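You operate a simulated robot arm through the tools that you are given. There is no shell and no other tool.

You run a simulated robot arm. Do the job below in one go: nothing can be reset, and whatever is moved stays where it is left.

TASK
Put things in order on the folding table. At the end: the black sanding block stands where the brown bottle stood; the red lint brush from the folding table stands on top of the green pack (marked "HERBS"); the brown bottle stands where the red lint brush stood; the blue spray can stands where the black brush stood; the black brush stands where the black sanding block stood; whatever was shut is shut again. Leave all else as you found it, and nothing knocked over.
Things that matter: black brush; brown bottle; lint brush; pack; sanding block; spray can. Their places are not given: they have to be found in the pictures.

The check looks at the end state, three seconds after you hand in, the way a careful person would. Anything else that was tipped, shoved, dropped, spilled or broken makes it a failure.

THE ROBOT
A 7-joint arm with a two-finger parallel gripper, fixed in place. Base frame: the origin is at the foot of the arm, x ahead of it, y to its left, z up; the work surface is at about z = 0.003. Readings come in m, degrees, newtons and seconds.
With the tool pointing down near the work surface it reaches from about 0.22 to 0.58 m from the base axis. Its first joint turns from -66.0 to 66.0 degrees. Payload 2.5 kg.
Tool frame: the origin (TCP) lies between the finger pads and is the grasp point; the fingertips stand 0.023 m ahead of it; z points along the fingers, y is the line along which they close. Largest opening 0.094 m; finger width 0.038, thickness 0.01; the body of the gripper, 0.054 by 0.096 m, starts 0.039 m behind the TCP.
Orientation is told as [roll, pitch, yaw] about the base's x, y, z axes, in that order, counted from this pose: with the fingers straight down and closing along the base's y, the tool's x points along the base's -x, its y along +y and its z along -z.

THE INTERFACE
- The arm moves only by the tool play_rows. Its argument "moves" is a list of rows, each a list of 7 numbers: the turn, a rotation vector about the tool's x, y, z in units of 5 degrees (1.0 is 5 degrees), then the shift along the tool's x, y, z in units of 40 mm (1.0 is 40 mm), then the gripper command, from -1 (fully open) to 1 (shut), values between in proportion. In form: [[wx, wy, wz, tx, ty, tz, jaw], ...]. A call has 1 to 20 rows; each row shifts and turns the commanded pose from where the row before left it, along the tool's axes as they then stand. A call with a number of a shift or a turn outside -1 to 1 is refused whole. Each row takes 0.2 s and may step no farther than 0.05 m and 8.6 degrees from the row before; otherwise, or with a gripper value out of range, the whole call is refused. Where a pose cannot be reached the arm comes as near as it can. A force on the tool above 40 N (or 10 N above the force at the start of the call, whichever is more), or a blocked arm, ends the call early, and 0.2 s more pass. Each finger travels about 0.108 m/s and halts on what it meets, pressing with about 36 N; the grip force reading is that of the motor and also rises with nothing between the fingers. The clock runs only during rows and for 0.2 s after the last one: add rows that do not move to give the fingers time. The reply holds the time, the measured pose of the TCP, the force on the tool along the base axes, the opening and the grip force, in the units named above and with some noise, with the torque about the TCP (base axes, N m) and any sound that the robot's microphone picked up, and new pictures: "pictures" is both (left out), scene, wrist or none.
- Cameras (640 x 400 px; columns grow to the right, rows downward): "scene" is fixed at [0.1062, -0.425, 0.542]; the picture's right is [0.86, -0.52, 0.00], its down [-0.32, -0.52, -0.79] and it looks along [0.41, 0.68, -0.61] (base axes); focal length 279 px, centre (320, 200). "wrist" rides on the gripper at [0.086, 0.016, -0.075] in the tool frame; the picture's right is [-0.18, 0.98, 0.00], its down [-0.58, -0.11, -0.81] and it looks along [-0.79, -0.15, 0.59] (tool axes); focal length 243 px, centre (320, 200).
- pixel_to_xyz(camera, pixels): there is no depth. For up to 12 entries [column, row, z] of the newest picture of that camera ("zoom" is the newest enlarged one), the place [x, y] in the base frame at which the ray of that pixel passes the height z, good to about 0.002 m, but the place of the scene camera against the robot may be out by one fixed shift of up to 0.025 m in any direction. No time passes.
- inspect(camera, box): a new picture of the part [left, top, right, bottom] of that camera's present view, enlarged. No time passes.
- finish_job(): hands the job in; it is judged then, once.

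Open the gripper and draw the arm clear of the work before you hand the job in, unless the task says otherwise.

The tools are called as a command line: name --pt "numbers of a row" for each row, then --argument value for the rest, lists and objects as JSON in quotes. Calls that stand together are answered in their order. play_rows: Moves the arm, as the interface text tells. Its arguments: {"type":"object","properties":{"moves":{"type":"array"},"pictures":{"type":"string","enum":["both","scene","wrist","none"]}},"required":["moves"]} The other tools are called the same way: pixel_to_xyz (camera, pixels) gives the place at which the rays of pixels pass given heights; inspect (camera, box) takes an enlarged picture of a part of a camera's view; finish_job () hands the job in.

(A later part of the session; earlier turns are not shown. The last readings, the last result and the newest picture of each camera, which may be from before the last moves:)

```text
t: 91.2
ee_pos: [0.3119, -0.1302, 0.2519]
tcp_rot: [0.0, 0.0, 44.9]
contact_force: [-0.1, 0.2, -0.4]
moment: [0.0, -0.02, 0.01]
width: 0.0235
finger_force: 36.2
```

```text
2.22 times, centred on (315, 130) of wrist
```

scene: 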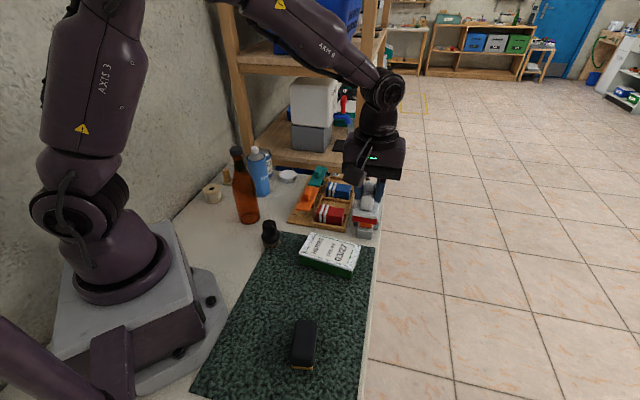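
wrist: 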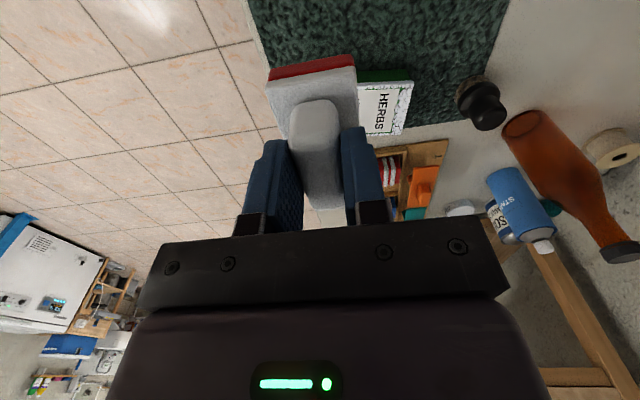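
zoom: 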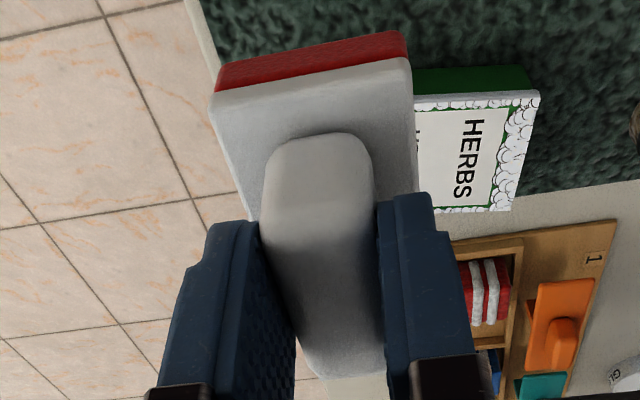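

P (white grip, red pad) is the only thing resembling a lint brush, the blocks being towels. I put it on the pack, long axis along the pack: turn to yaw -52 and move over (0.369,-0.024), then look.

play_rows --pt "0 0 1 0 0 0 0.9" --pt "0 0 1 0 0 0 0.9" --pt "0 0 1 0 0 0 0.9" --pt "0 0 1 0 0 0 0.9" --pt "0 0 1 0 0 0 0.9" --pt "0 0 1 0 0 0 0.9" --pt "0 0 1 0 0 0 0.9" --pt "0 0 1 0 0 0 0.9" --pt "0 0 1 0 0 0 0.9" --pt "0 0 1 0 0 0 0.9" --pt "0 0 1 0 0 0 0.9" --pt "0 0 1 0 0 0 0.9" --pt "0 0 1 0 0 0 0.9" --pt "0 0 1 0 0 0 0.9" --pt "0 0 1 0 0 0 0.9" --pt "0 0 1 0 0 0 0.9" --pt "0 0 1 0 0 0 0.9" --pt "0 0 1 0 0 0 0.9" --pt "0 0 1 0 0 0 0.9" --pt "0 0 0.4 0 0 0 0.9" --pictures "none"

play_rows --pt "0 0 0 0.4 0.92 0 0.9" --pt "0 0 0 0.4 0.92 0 0.9" --pt "0 0 0 0.41 0.915 0 0.9" --pt "0 0 0 0 0 0.6 0.9" --pt "0 0 0 0 0 0.6 0.9" --pt "0 0 0 0 0 0.6 0.9" --pt "0 0 0 0 0 0.6 0.9" --pt "0 0 0 0 0 0 0.9" --pictures "both"

inspect --camera "scene" --box '[270, 160, 400, 290]'

inspect --camera "wrist" --box '[180, 0, 460, 230]'

```text
t: 95.4
ee_pos: [0.3102, -0.1284, 0.2533]
tcp_rot: [-0.1, 0.0, -52.1]
contact_force: [0.5, -0.4, -0.7]
moment: [-0.01, 0.02, -0.01]
width: 0.0234
finger_force: 36.1
```

```text
t: 97.2
ee_pos: [0.3668, -0.0213, 0.1545]
tcp_rot: [0.1, 0.0, -52.0]
contact_force: [0.1, 0.7, -0.6]
moment: [0.01, 0.02, 0.0]
width: 0.0234
finger_force: 35.7
```

scene: 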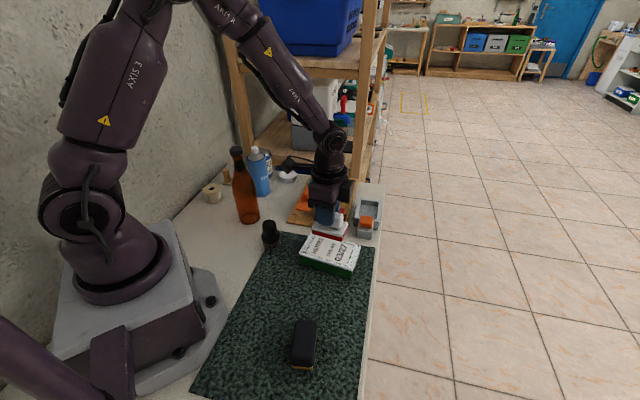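
wrist: 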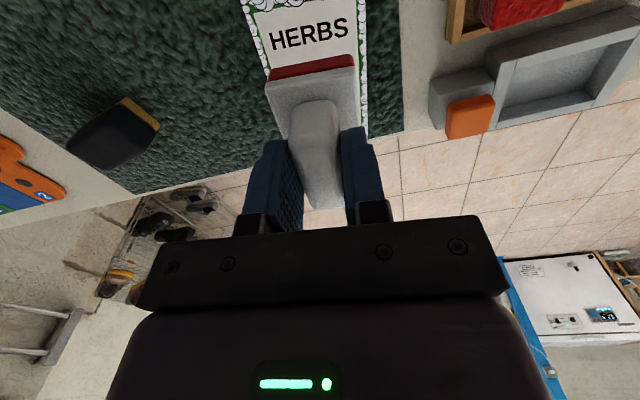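

```text
3.08 times, centred on (335, 225) of scene
```

zoom: 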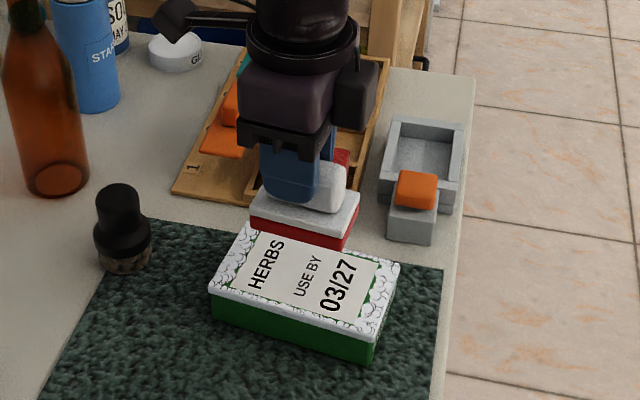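

```text
1.74 times, centred on (320, 115) of wrist
```

zoom: 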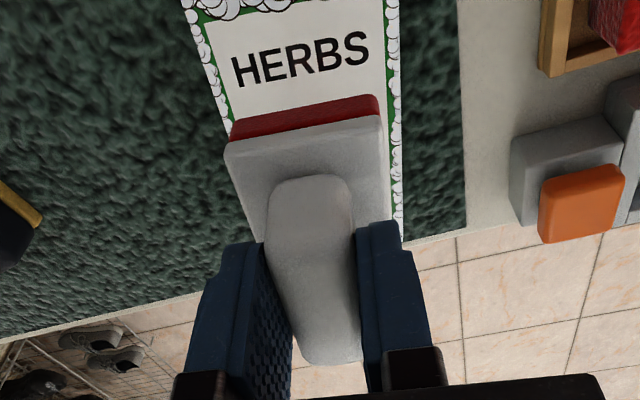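

The brush hangs over the pack's middle. I lower to z = 0.105, then in small steps until contact.

play_rows --pt "0 0 0 0 0 0.5 0.9" --pt "0 0 0 0 0 0.5 0.9" --pt "0 0 0 0 0 0.1 0.9" --pt "0 0 0 0 0 0.1 0.9" --pt "0 0 0 0 0 0 0.9" --pictures "scene"

inspect --camera "scene" --box '[290, 190, 390, 290]'

```text
t: 98.4
ee_pos: [0.3681, -0.0216, 0.108]
tcp_rot: [-0.1, -0.1, -52.0]
contact_force: [-0.2, 0.0, -0.8]
moment: [-0.02, -0.01, 0.03]
width: 0.0234
finger_force: 35.8
```

scene: 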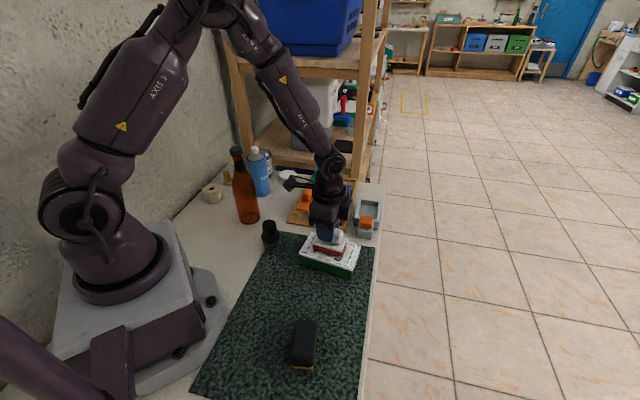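

```text
4.00 times, centred on (340, 240) of scene
```

zoom: 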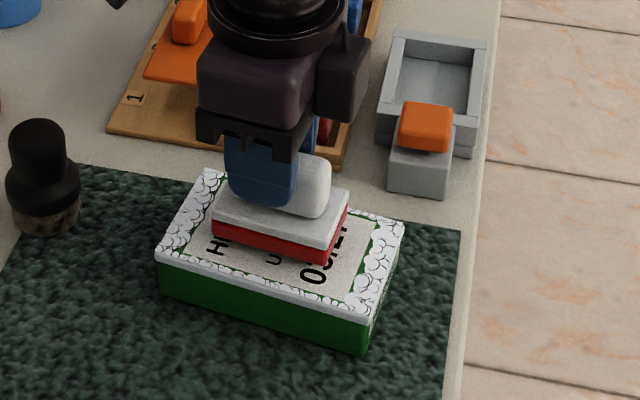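

It still hovers just above the pack. I lower in 2 mm steps and watch the force.

play_rows --pt "0 0 0 0 0 0.05 0.9" --pt "0 0 0 0 0 0.05 0.9" --pt "0 0 0 0 0 0.05 0.9" --pt "0 0 0 0 0 0 0.9" --pictures "none"

```text
t: 99.4
ee_pos: [0.3668, -0.0228, 0.1018]
tcp_rot: [0.0, 0.0, -52.0]
contact_force: [-0.9, 0.0, 8.1]
moment: [0.02, 0.1, 0.01]
width: 0.0235
finger_force: 35.7
```

Contact at z about 0.102 with 8 N. I relieve it by half a millimetre, open the jaws and rise.

play_rows --pt "0 0 0 0 0 -0.015 0.9" --pt "0 0 0 0 0 0 0.5" --pt "0 0 0 0 0 0 0" --pt "0 0 0 0 0 0 -0.6" --pt "0 0 0 0 0 0 -1" --pt "0 0 0 0 0 -0.4 -1" --pt "0 0 0 0 0 -0.8 -1" --pt "0 0 0 0 0 -0.8 -1" --pt "0 0 0 0 0 -0.8 -1" --pt "0 0 0 0 0 0 -1" --pictures "both"

inspect --camera "scene" --box '[280, 170, 400, 290]'

inspect --camera "wrist" --box '[230, 0, 640, 220]'

```text
t: 101.6
ee_pos: [0.3673, -0.0216, 0.2153]
tcp_rot: [-0.1, 0.0, -52.0]
contact_force: [1.0, 0.1, 0.0]
moment: [0.03, 0.01, 0.0]
width: 0.0941
finger_force: 0.0
```

scene: 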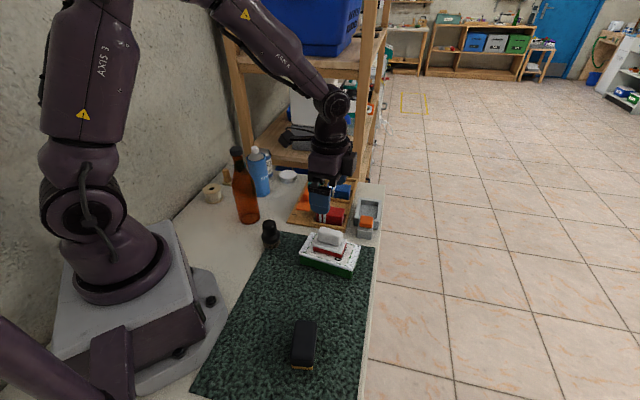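
wrist: 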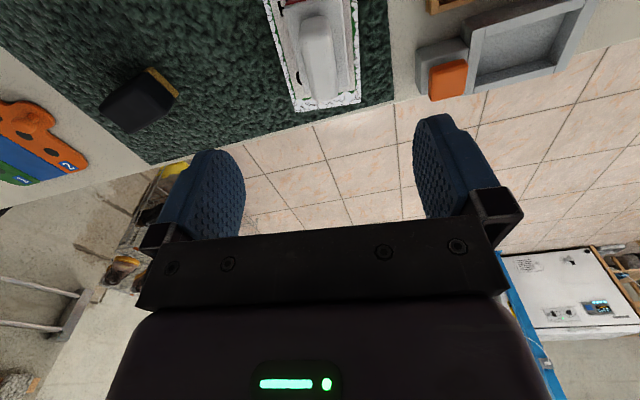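

```text
3.33 times, centred on (340, 230) of scene
```

zoom: 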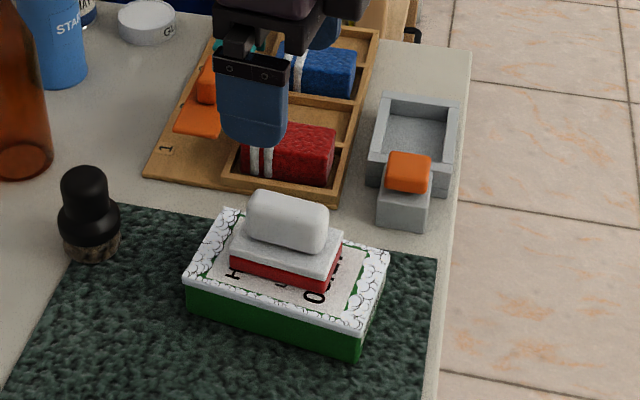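

```text
1.56 times, centred on (435, 110) of wrist
```

zoom: 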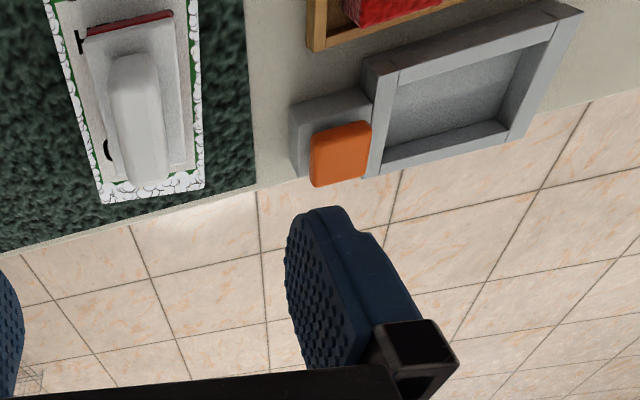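

The brush stands upright on the pack. Now I measure the empty grey cradle: I enlarge it and query its inner edges.

inspect --camera "wrist" --box '[400, 0, 620, 110]'

```text
2.91 times, centred on (510, 55) of wrist
```

zoom: 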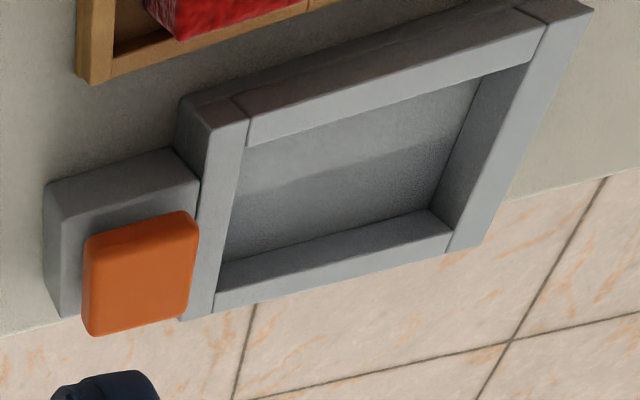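

P rested on the cradle's floor (about z = 0.008-0.015), so it is an item in a holder and not a lid. I go over the cradle with a near-vertical camera to measure the cavity properly.

play_rows --pt "0 0 0 0 0.8 0 -1" --pt "0 0 0 0 0.8 0 -1" --pt "0 0 0 0 0.8 0 -1" --pt "0 0 0 0 0.8 0 -1" --pt "0 0 0 -0.5 0.8 -0.3 -1" --pt "0 0 0 -0.5 0.2 -0.3 -1" --pt "0 1 0 0 0 0 -1" --pt "0 1 0 0 0 0 -1" --pt "0 1 0 0 0 0 -1" --pt "0 1 0 0 0 0 -1" --pt "0 1 0 0 0 0 -1" --pt "0 1 0 0 0 0 -1" --pt "0 1 0 0 0 0 -1" --pt "0 1 0 0 0 0 -1" --pt "0 0 0 0 0 0 -1" --pictures "wrist"

```text
t: 104.8
ee_pos: [0.5252, 0.049, 0.2398]
tcp_rot: [0.0, 40.1, -52.0]
contact_force: [-0.8, 0.6, -0.2]
moment: [0.03, 0.03, 0.01]
width: 0.0938
finger_force: 0.0
```

wrist: 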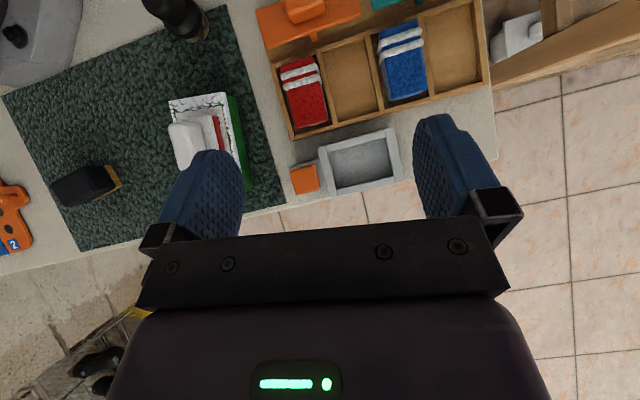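

The cradle is at (360,160), almost vertically below. I enlarge it and then query its inner edges and the tray's cell 2.

inspect --camera "wrist" --box '[285, 120, 415, 205]'

```text
4.71 times, centred on (350, 162) of wrist
```

zoom: 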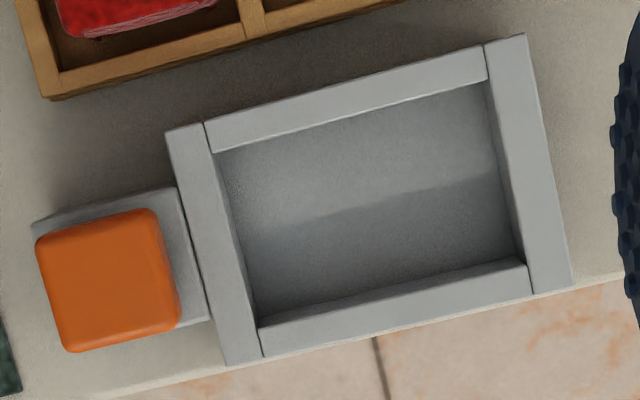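

I query the inner and outer edge corners of the cradle at its rim height.

pixel_to_xyz --camera "zoom" --pixels '[[213, 153, 0.035], [486, 80, 0.035], [524, 264, 0.035], [259, 328, 0.035], [165, 135, 0.035], [525, 35, 0.035], [572, 287, 0.035], [227, 365, 0.035], [37, 245, 0.045], [155, 210, 0.045], [180, 320, 0.045], [65, 350, 0.045]]'

inspect --camera "wrist" --box '[260, 30, 500, 140]'

```text
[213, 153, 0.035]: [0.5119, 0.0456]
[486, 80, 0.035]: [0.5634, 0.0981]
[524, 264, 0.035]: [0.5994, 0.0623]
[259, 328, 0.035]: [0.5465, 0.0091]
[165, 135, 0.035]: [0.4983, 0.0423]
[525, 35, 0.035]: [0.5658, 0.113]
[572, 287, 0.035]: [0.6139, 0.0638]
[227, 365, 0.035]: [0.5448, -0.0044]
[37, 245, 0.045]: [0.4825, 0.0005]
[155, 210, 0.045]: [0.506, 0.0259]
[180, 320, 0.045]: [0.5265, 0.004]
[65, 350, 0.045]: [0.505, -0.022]
```

```text
2.67 times, centred on (380, 85) of wrist
```

zoom: 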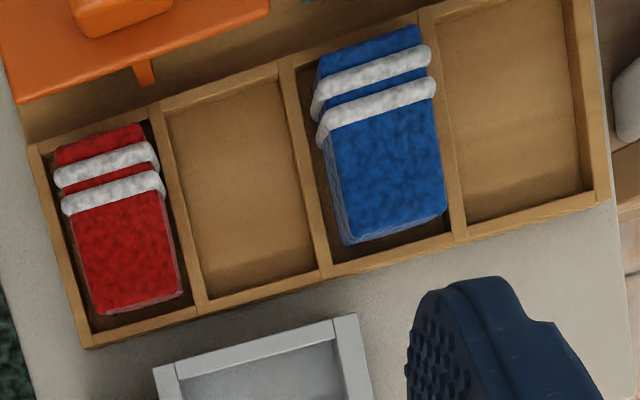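

The cradle's opening is 0.0735 x 0.0505 m. I also query cell 2 and cell 1 of the tray in this view.

pixel_to_xyz --camera "zoom" --pixels '[[163, 112, 0.02], [280, 78, 0.02], [208, 298, 0.02], [318, 268, 0.02], [45, 155, 0.02], [150, 118, 0.02], [92, 333, 0.02], [196, 303, 0.02], [296, 72, 0.02], [416, 25, 0.02], [332, 262, 0.02], [452, 232, 0.02]]'

```text
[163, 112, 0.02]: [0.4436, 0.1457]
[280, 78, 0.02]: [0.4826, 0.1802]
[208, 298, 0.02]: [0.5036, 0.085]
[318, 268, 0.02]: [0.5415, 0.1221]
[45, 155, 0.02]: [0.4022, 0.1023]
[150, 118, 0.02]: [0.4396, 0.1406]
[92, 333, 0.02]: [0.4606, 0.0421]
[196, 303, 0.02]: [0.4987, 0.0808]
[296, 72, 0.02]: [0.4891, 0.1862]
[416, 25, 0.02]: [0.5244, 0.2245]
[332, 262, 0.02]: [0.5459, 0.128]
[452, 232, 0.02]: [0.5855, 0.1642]
```

Tray cells are about 0.054 m wide. Neither place can take the bottle (0.058 m), so I check the light object at the far end near (515,40), which I have not examined yet.

inspect --camera "wrist" --box '[470, 0, 600, 90]'

inspect --camera "wrist" --box '[0, 0, 260, 200]'

inspect --camera "scene" --box '[180, 140, 300, 250]'

```text
4.44 times, centred on (535, 45) of wrist
```

zoom: 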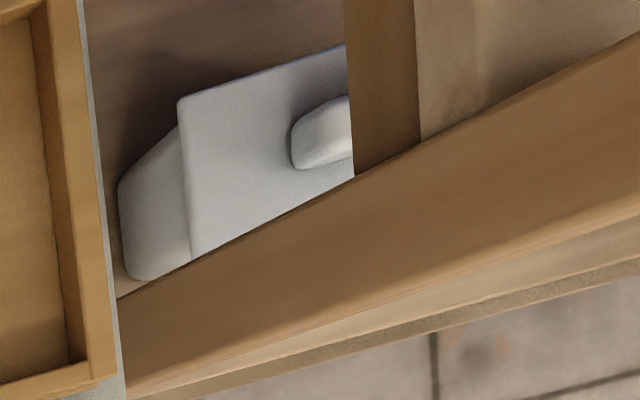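

```text
2.00 times, centred on (130, 100) of wrist
```

zoom: 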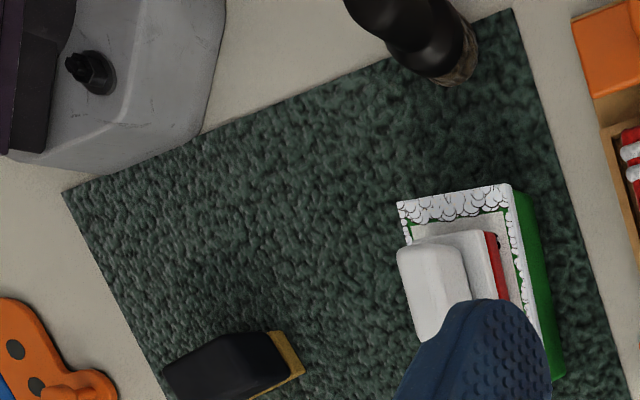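

```text
3.64 times, centred on (240, 195) of scene
```

zoom: 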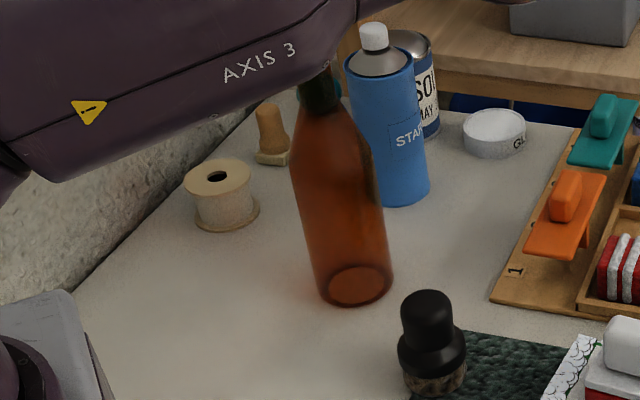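

On a lower board behind the table there is a light box with a similar plate and grip. I want to see it better, so I straighten up, rise to z = 0.35 and turn to yaw 45 looking over the far edge.

play_rows --pt "0 -1 0 0 0 0 -1" --pt "0 -1 0 0 0 0 -1" --pt "0 -1 0 0 0 0 -1" --pt "0 -1 0 0 0 0 -1" --pt "0 -1 0 0 0 0 -1" --pt "0 -1 0 0 0 0 -1" --pt "0 -1 0 0 0 0 -1" --pt "0 -1 0 0 0 0 -1" --pt "0 0 -1 0 0 -0.4 -1" --pt "0 0 -1 0 0 -0.4 -1" --pt "0 0 -1 0 0 -0.4 -1" --pt "0 0 -1 0 0 -0.4 -1" --pt "0 0 -1 0 0 -0.4 -1" --pt "0 0 -1 0 0 -0.4 -1" --pt "0 0 -1 0 0 -0.4 -1" --pt "0 0 -1 0 0 0 -1" --pt "0 0 -1 0 0 0 -1" --pt "0 0 -1 0 0 0 -1" --pt "0 0 -1 0 0 0 -1" --pt "0 0 -1 0 0 0 -1" --pictures "none"

play_rows --pt "0 0 -1 0 0 0 -1" --pt "0 0 -1 0 0 0 -1" --pt "0 0 -1 0 0 0 -1" --pt "0 0 -1 0 0 0 -1" --pt "0 0 -1 0 0 0 -1" --pt "0 0 -1 0 0 0 -1" --pt "0 0 -1 0 0 0 -1" --pt "0 0 -1 0.5 0.8 0 -1" --pt "0 0 0 0.2 0.8 0 -1" --pt "0 0 0 0 0.6 0 -1" --pt "0 0 0 0 0 0 -1" --pictures "wrist"

```text
t: 109.0
ee_pos: [0.523, 0.0495, 0.3514]
tcp_rot: [-0.1, 0.0, 8.1]
contact_force: [0.1, 0.7, -0.5]
moment: [-0.01, -0.01, 0.02]
width: 0.0941
finger_force: 0.0
```

```text
t: 111.4
ee_pos: [0.4422, 0.09, 0.3497]
tcp_rot: [0.0, 0.0, 48.0]
contact_force: [0.5, -0.2, 0.5]
moment: [-0.03, 0.0, -0.04]
width: 0.094
finger_force: 0.0
```

wrist: 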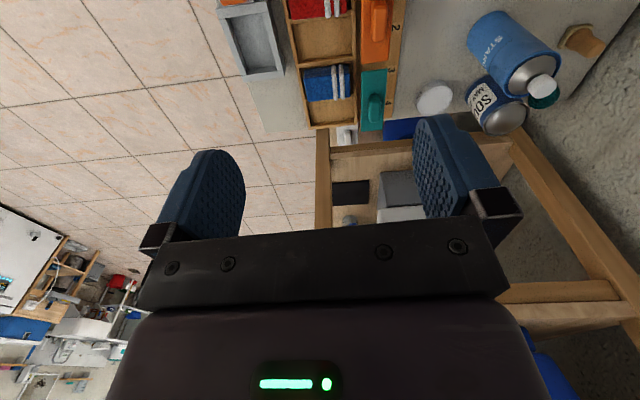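

I enlarge the spot behind the far table edge near (350,135) and the shelf beyond.

inspect --camera "wrist" --box '[315, 110, 415, 170]'

inspect --camera "wrist" --box '[310, 160, 420, 230]'

inspect --camera "wrist" --box '[420, 0, 620, 140]'

```text
6.40 times, centred on (365, 140) of wrist
```

zoom: 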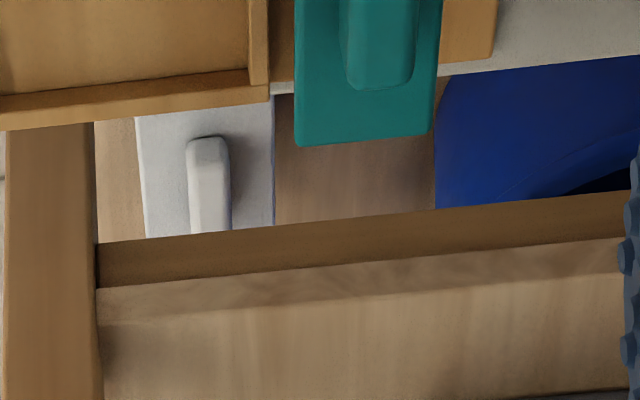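

```text
5.71 times, centred on (365, 195) of wrist
```

zoom: 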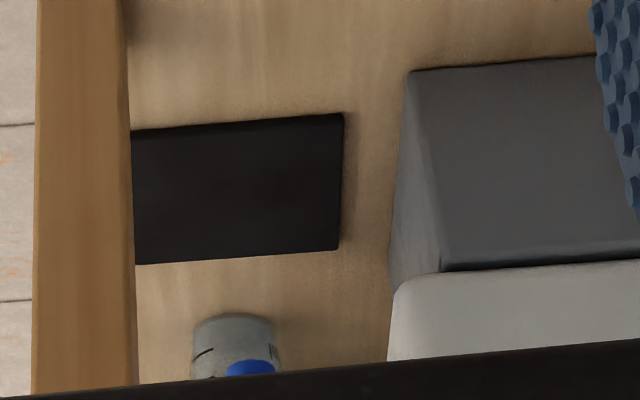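

```text
2.86 times, centred on (520, 70) of wrist
```

zoom: 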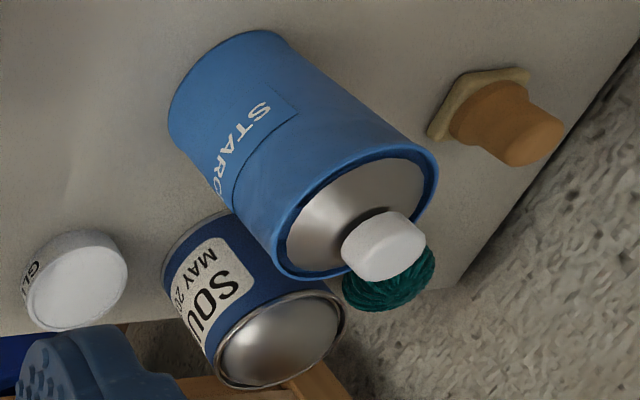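

That one is only a storage box on a lower board. I take a close look at the plate with the red pad now standing on the pack, to judge its material.

inspect --camera "scene" --box '[295, 215, 370, 285]'

inspect --camera "scene" --box '[250, 210, 290, 255]'

inspect --camera "scene" --box '[215, 160, 245, 195]'

inspect --camera "scene" --box '[315, 195, 350, 232]'

```text
5.71 times, centred on (332, 250) of scene
```

zoom: 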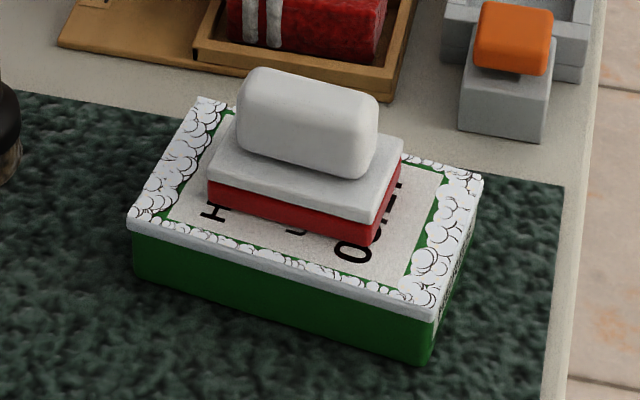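

```text
8.89 times, centred on (270, 232) of scene
```

zoom: 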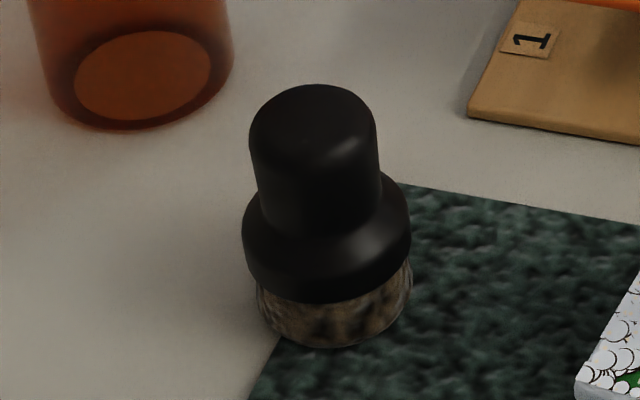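

```text
11.43 times, centred on (230, 178) of scene
```

zoom: 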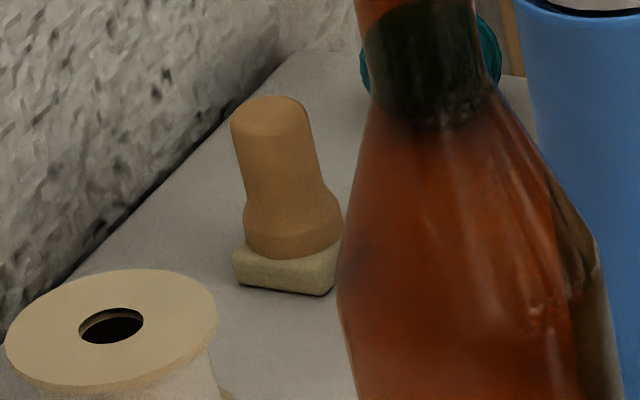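

```text
10.81 times, centred on (332, 214) of scene
```

zoom: 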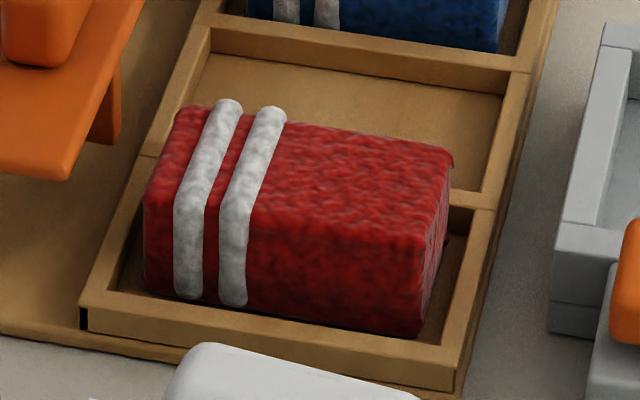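

I still doubt which object is meant, so I scan the scene picture in enlarged tiles for any small red object I may have missed.

inspect --camera "scene" --box '[150, 200, 290, 290]'

inspect --camera "scene" --box '[180, 280, 310, 400]'

inspect --camera "scene" --box '[270, 270, 400, 400]'

inspect --camera "scene" --box '[0, 280, 220, 400]'

```text
4.44 times, centred on (220, 245) of scene
```

zoom: 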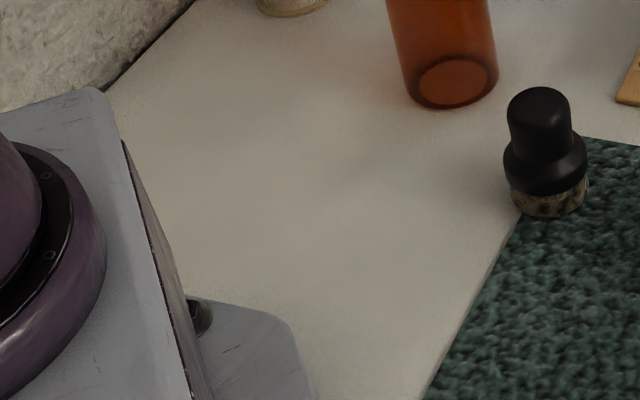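

```text
3.33 times, centred on (245, 340) of scene
```

zoom: 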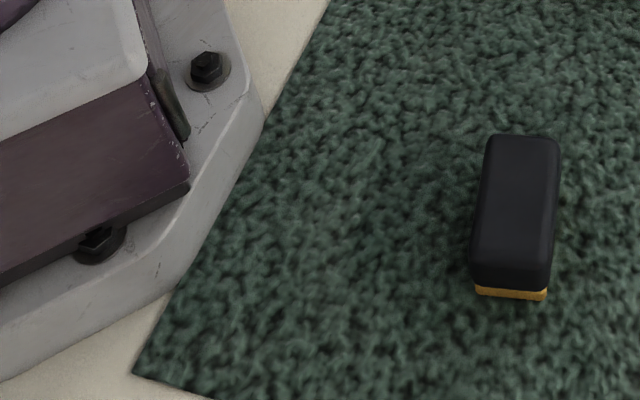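

```text
3.08 times, centred on (335, 335) of scene
```

zoom: 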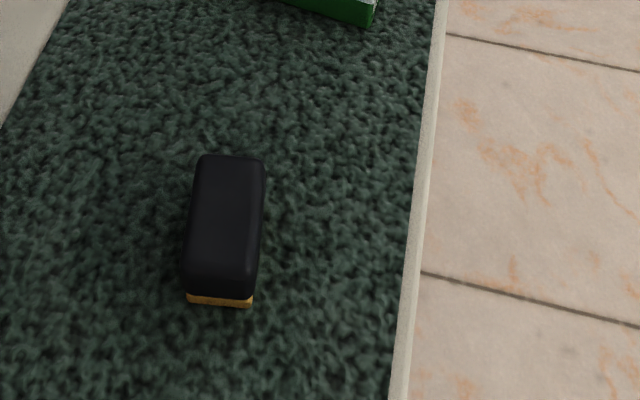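

```text
2.91 times, centred on (110, 340) of scene
```

zoom: 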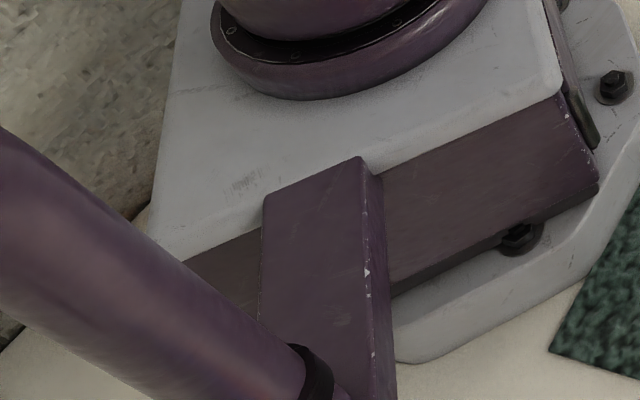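

Nothing else on this table. I check two red-looking things in the room that may be another lint brush: at (399,59) in the scene on a far lower shelf, and earlier a red oval near the shoe rack.

inspect --camera "scene" --box '[388, 50, 420, 70]'

inspect --camera "scene" --box '[378, 65, 418, 95]'

inspect --camera "wrist" --box '[0, 230, 140, 400]'

```text
16.00 times, centred on (404, 60) of scene
```

zoom: 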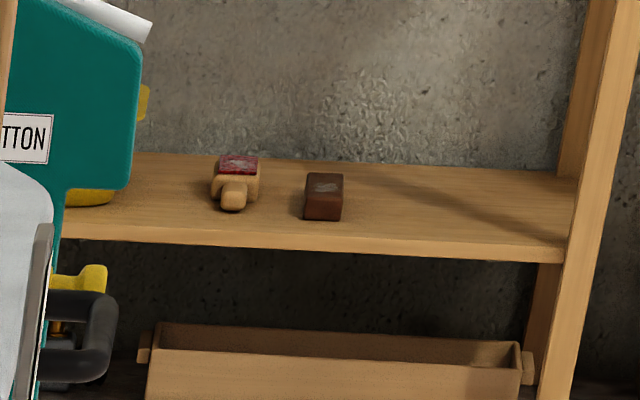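

```text
13.33 times, centred on (398, 80) of scene
```

zoom: 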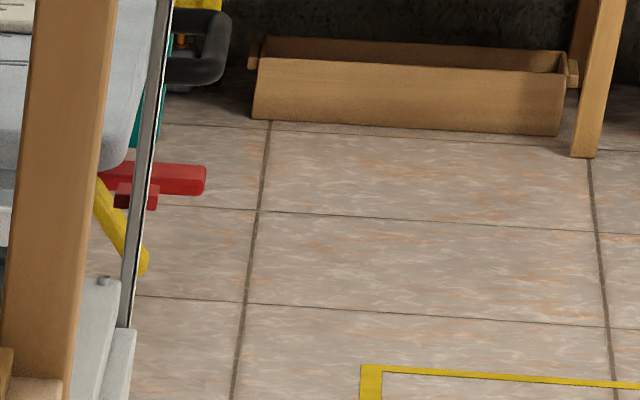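

```text
2.35 times, centred on (70, 315) of wrist
```

zoom: 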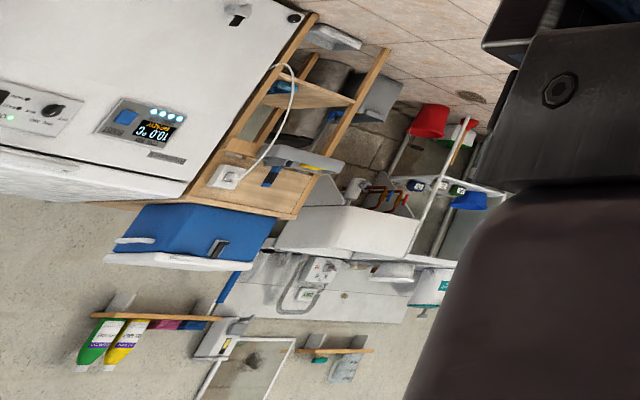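

On the far shelf lies a wooden brush with a red pad, so here lint brushes are named by their pad colour. The tan wooden piece by the wall on our table could be one too, so I locate it and go for a close look.

pixel_to_xyz --camera "wrist" --pixels '[[573, 33, 0.01], [585, 48, 0.07], [583, 40, 0.03], [480, 42, 0.003], [540, 90, 0.15]]'

inspect --camera "wrist" --box '[545, 5, 625, 75]'

inspect --camera "scene" --box '[218, 165, 242, 190]'

```text
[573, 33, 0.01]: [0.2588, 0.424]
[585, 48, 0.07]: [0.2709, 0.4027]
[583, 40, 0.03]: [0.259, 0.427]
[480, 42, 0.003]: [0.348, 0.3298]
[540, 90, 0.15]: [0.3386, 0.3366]
```

```text
5.71 times, centred on (585, 40) of wrist
```

zoom: 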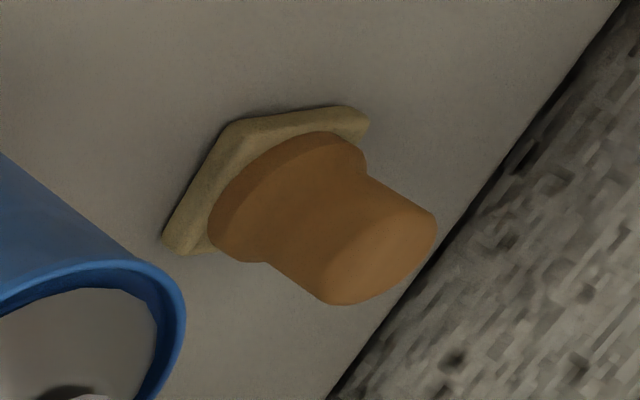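

```text
16.00 times, centred on (230, 178) of scene
```

zoom: 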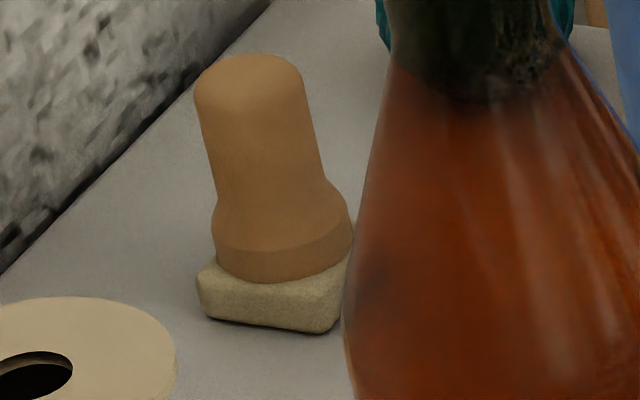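

The tan piece has a cream base and no red, so the object with the red pad that I set on the pack is the red lint brush, and its place is the cradle at (0.5555,0.0545). Next comes the bottle: I turn to yaw 0 and move above it at (0.258,0.219), z = 0.35.

play_rows --pt "0 0 1 0 0 0 -1" --pt "0 0 1 0 0 0 -1" --pt "0 0 1 0 0 0 -1" --pt "0 0 1 0 0 0 -1" --pt "0 0 1 0 0 0 -1" --pt "0 0 1 0 0 0 -1" --pt "0 0 1 0 0 0 -1" --pt "0 0 1 0 0 0 -1" --pt "0 0 1 0 0 0 -1" --pt "0 0 0.6 0 0 0 -1" --pt "0 0 0 0.92 0.6 0 -1" --pt "0 0 0 0.92 0.6 0 -1" --pt "0 0 0 0.92 0.6 0 -1" --pt "0 0 0 0.92 0.6 0 -1" --pt "0 0 0 0.92 0.6 0 -1" --pt "0 0 0 0 0 0 -1" --pictures "both"

```text
t: 114.8
ee_pos: [0.2557, 0.2107, 0.35]
tcp_rot: [0.1, 0.0, 0.0]
contact_force: [-0.7, -0.1, 0.5]
moment: [0.01, 0.01, 0.01]
width: 0.0939
finger_force: 0.0
```

scene: 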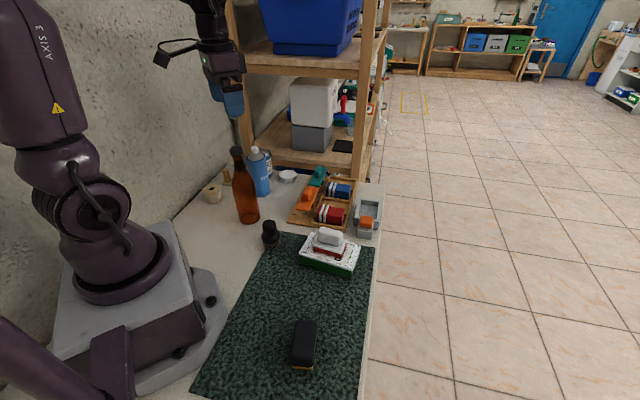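
wrist: 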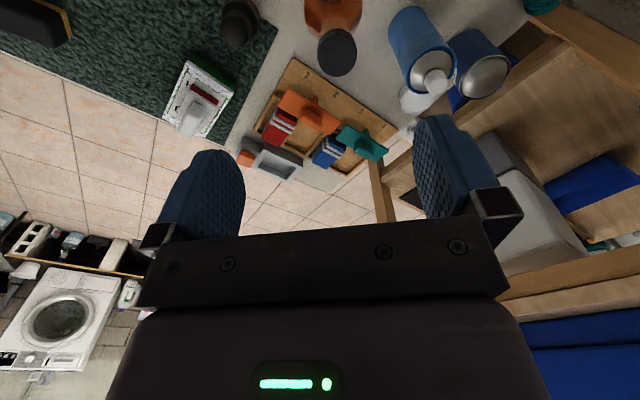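

The bottle cap shows at (338,52). I enlarge it and query its centre and base.

inspect --camera "wrist" --box '[280, 0, 400, 80]'

pixel_to_xyz --camera "wrist" --pixels '[[337, 51, 0.22], [337, 51, 0.215], [337, 51, 0.225], [319, 51, 0.22], [356, 51, 0.22], [332, 5, 0.003], [333, 5, 0.1]]'

```text
5.00 times, centred on (340, 40) of wrist
```

zoom: 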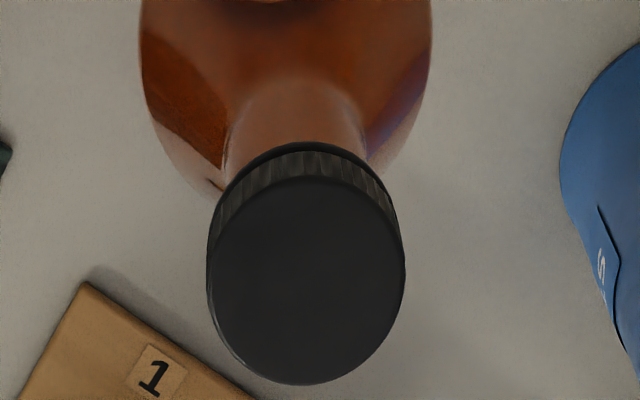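

```text
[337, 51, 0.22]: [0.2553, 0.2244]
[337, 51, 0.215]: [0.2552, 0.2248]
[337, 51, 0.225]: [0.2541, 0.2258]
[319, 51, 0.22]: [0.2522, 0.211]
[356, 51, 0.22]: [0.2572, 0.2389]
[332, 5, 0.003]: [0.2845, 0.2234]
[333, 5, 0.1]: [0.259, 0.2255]
```

The cap is about 0.029 m wide and the body about 0.06 m. I query the cap centre once more at its middle pixel.

pixel_to_xyz --camera "wrist" --pixels '[[337, 56, 0.22], [337, 56, 0.22], [337, 56, 0.21], [337, 56, 0.23], [333, 10, 0.1], [333, 10, 0.13]]'

inspect --camera "scene" --box '[215, 140, 285, 230]'

```text
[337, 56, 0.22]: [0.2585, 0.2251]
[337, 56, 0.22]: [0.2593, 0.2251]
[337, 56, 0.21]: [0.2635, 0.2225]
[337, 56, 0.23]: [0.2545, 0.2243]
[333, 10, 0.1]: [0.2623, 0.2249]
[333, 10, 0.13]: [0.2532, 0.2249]
```

```text
4.44 times, centred on (250, 185) of scene
```

zoom: 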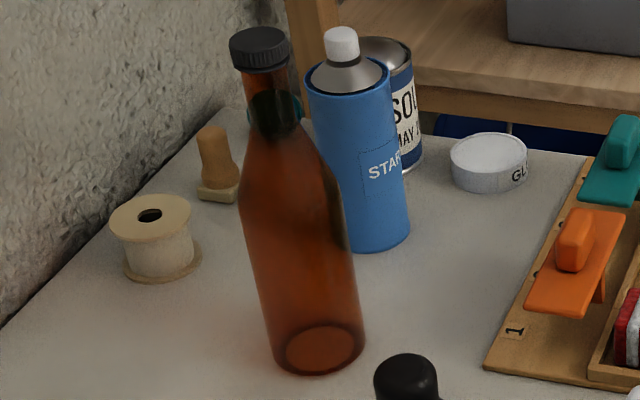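

The bottle's axis is at about (0.258,0.2245), cap top at z = 0.22. I centre the tool over it, descend to z = 0.25 and look.

play_rows --pt "0 0 0 -0.06 0.345 0 -1" --pt "0 0 0 0 0 0.7 -1" --pt "0 0 0 0 0 0.7 -1" --pt "0 0 0 0 0 0.6 -1" --pt "0 0 0 0 0 0.4 -1" --pt "0 0 0 0 0 0 -1" --pictures "both"

inspect --camera "wrist" --box '[200, 60, 460, 230]'

```text
t: 116.2
ee_pos: [0.2592, 0.2244, 0.2532]
tcp_rot: [0.0, 0.0, 0.1]
contact_force: [-0.2, -0.1, -1.3]
moment: [0.02, -0.03, 0.02]
width: 0.0941
finger_force: 0.0
```

scene: 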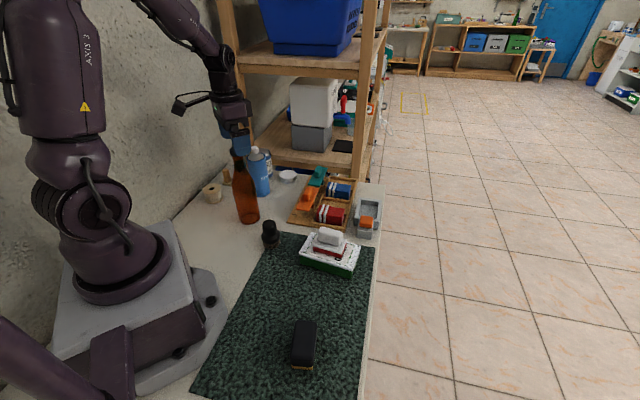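
wrist: 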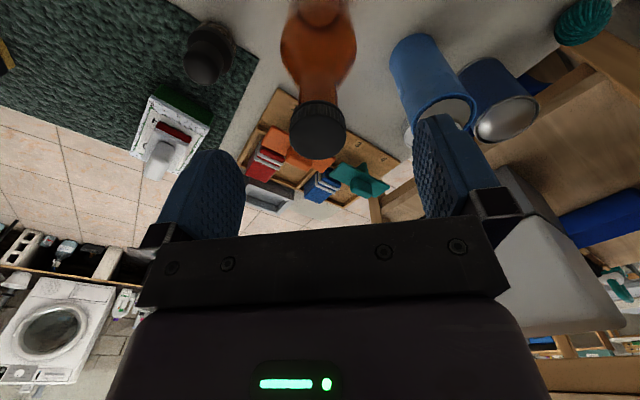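

```text
2.35 times, centred on (330, 145) of wrist
```

zoom: 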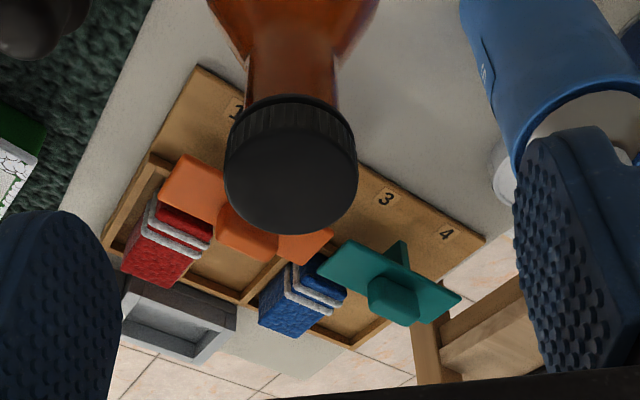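

The cap is centred between the fingers within about 2 mm. I descend to z = 0.192 so that the fingers enclose cap and neck, and close.

play_rows --pt "0 0 0 0 0 0.6 -1" --pt "0 0 0 0 0 0.5 -1" --pt "0 0 0 0 0 0.42 -1" --pt "0 0 0 0 0 0 -1" --pictures "both"

inspect --camera "scene" --box '[190, 110, 300, 230]'

inspect --camera "wrist" --box '[180, 80, 480, 240]'

```text
t: 117.2
ee_pos: [0.2615, 0.2255, 0.1931]
tcp_rot: [0.0, 0.1, -0.1]
contact_force: [0.5, -0.2, -0.3]
moment: [-0.03, -0.02, -0.01]
width: 0.094
finger_force: 0.2
```

scene: 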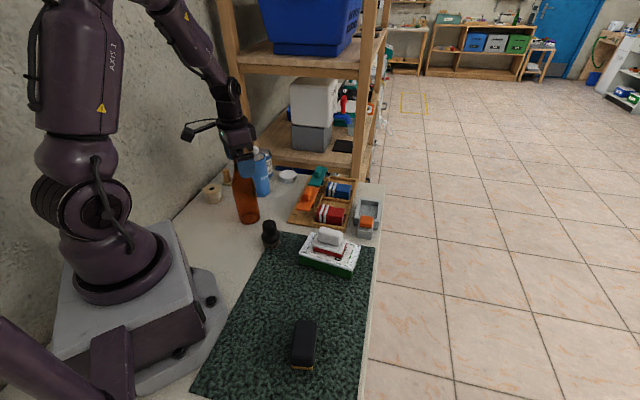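
wrist: 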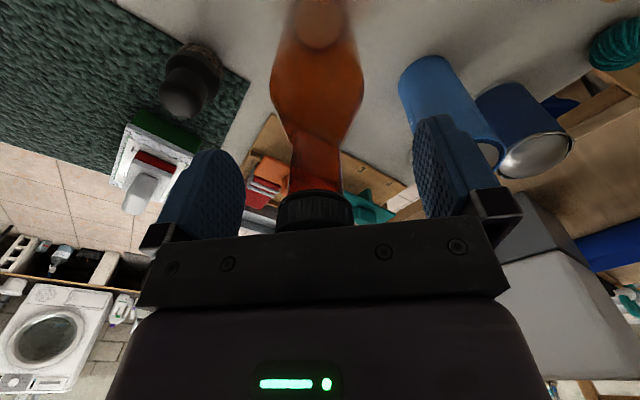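

```text
3.33 times, centred on (245, 170) of scene
```

zoom: 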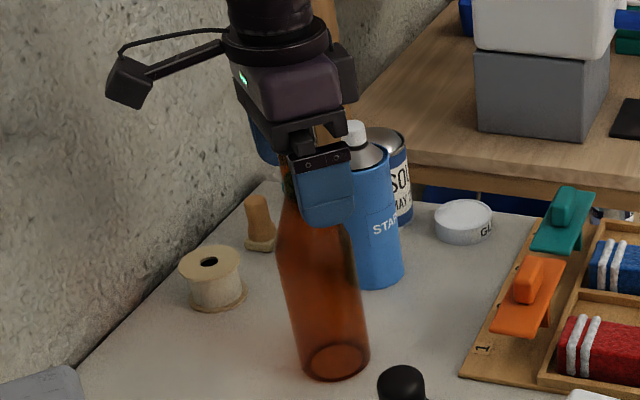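

```text
2.13 times, centred on (330, 160) of wrist
```

zoom: 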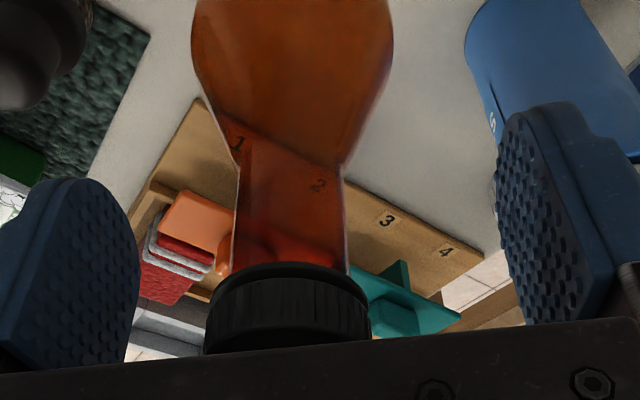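

The fingers straddle cap and neck. I close firmly on it and check the width.

play_rows --pt "0 0 0 0 0 0 -0.4" --pt "0 0 0 0 0 0 0" --pt "0 0 0 0 0 0 0.5" --pt "0 0 0 0 0 0 0.9" --pt "0 0 0 0 0 0 0.9" --pt "0 0 0 0 0 0 0.9" --pictures "both"

inspect --camera "scene" --box '[190, 110, 300, 230]'

```text
t: 118.6
ee_pos: [0.2608, 0.2254, 0.1935]
tcp_rot: [0.0, 0.0, 0.0]
contact_force: [-1.4, -3.5, 15.2]
moment: [-0.31, 0.24, 0.0]
width: 0.0294
finger_force: 36.3
```

scene: 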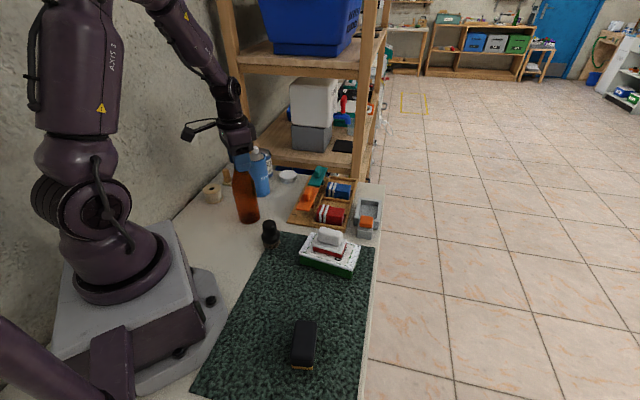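
wrist: 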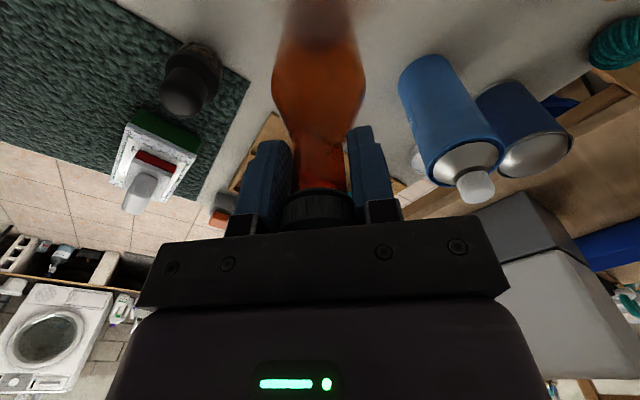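

```text
3.33 times, centred on (245, 170) of scene
```

zoom: 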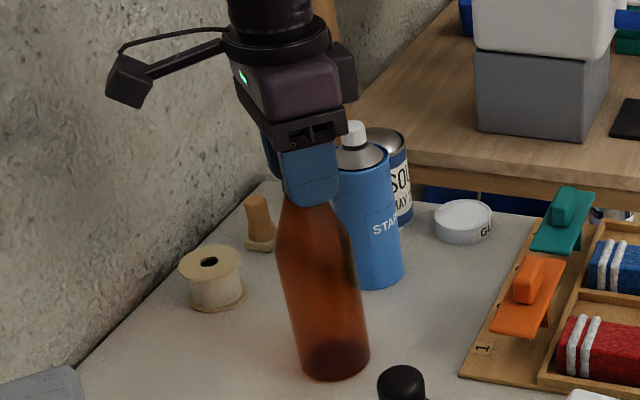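

The grip holds at 0.0294 m (the cap). I lift the bottle by 2 cm and check that it hangs upright.

play_rows --pt "0 0 0 0 0 -0.1 0.9" --pt "0 0 0 0 0 -0.2 0.9" --pt "0 0 0 0 0 -0.2 0.9" --pt "0 0 0 0 0 0 0.9" --pictures "both"

inspect --camera "scene" --box '[190, 110, 300, 230]'

```text
t: 119.6
ee_pos: [0.2611, 0.2252, 0.2127]
tcp_rot: [0.0, -0.1, 0.0]
contact_force: [0.3, -0.8, -2.2]
moment: [-0.02, -0.03, 0.05]
width: 0.0289
finger_force: 35.5
```

scene: 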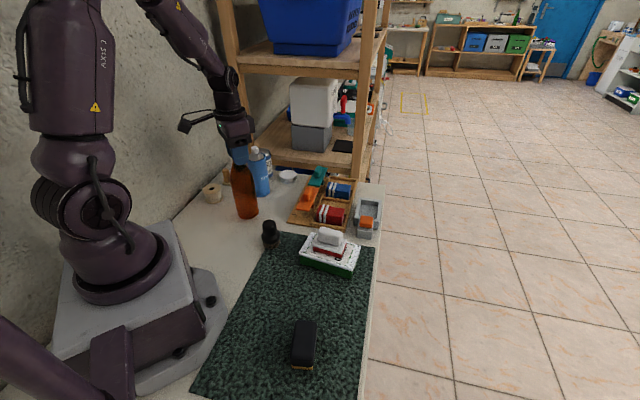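
wrist: 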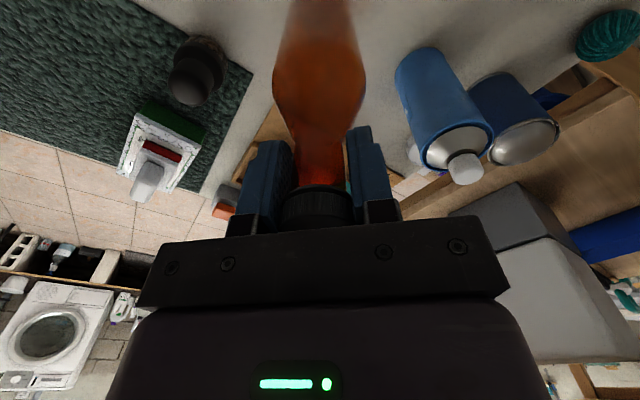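

```text
3.33 times, centred on (245, 170) of scene
```

zoom: 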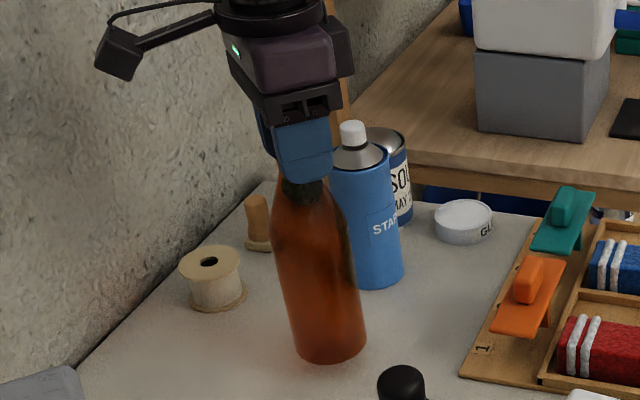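

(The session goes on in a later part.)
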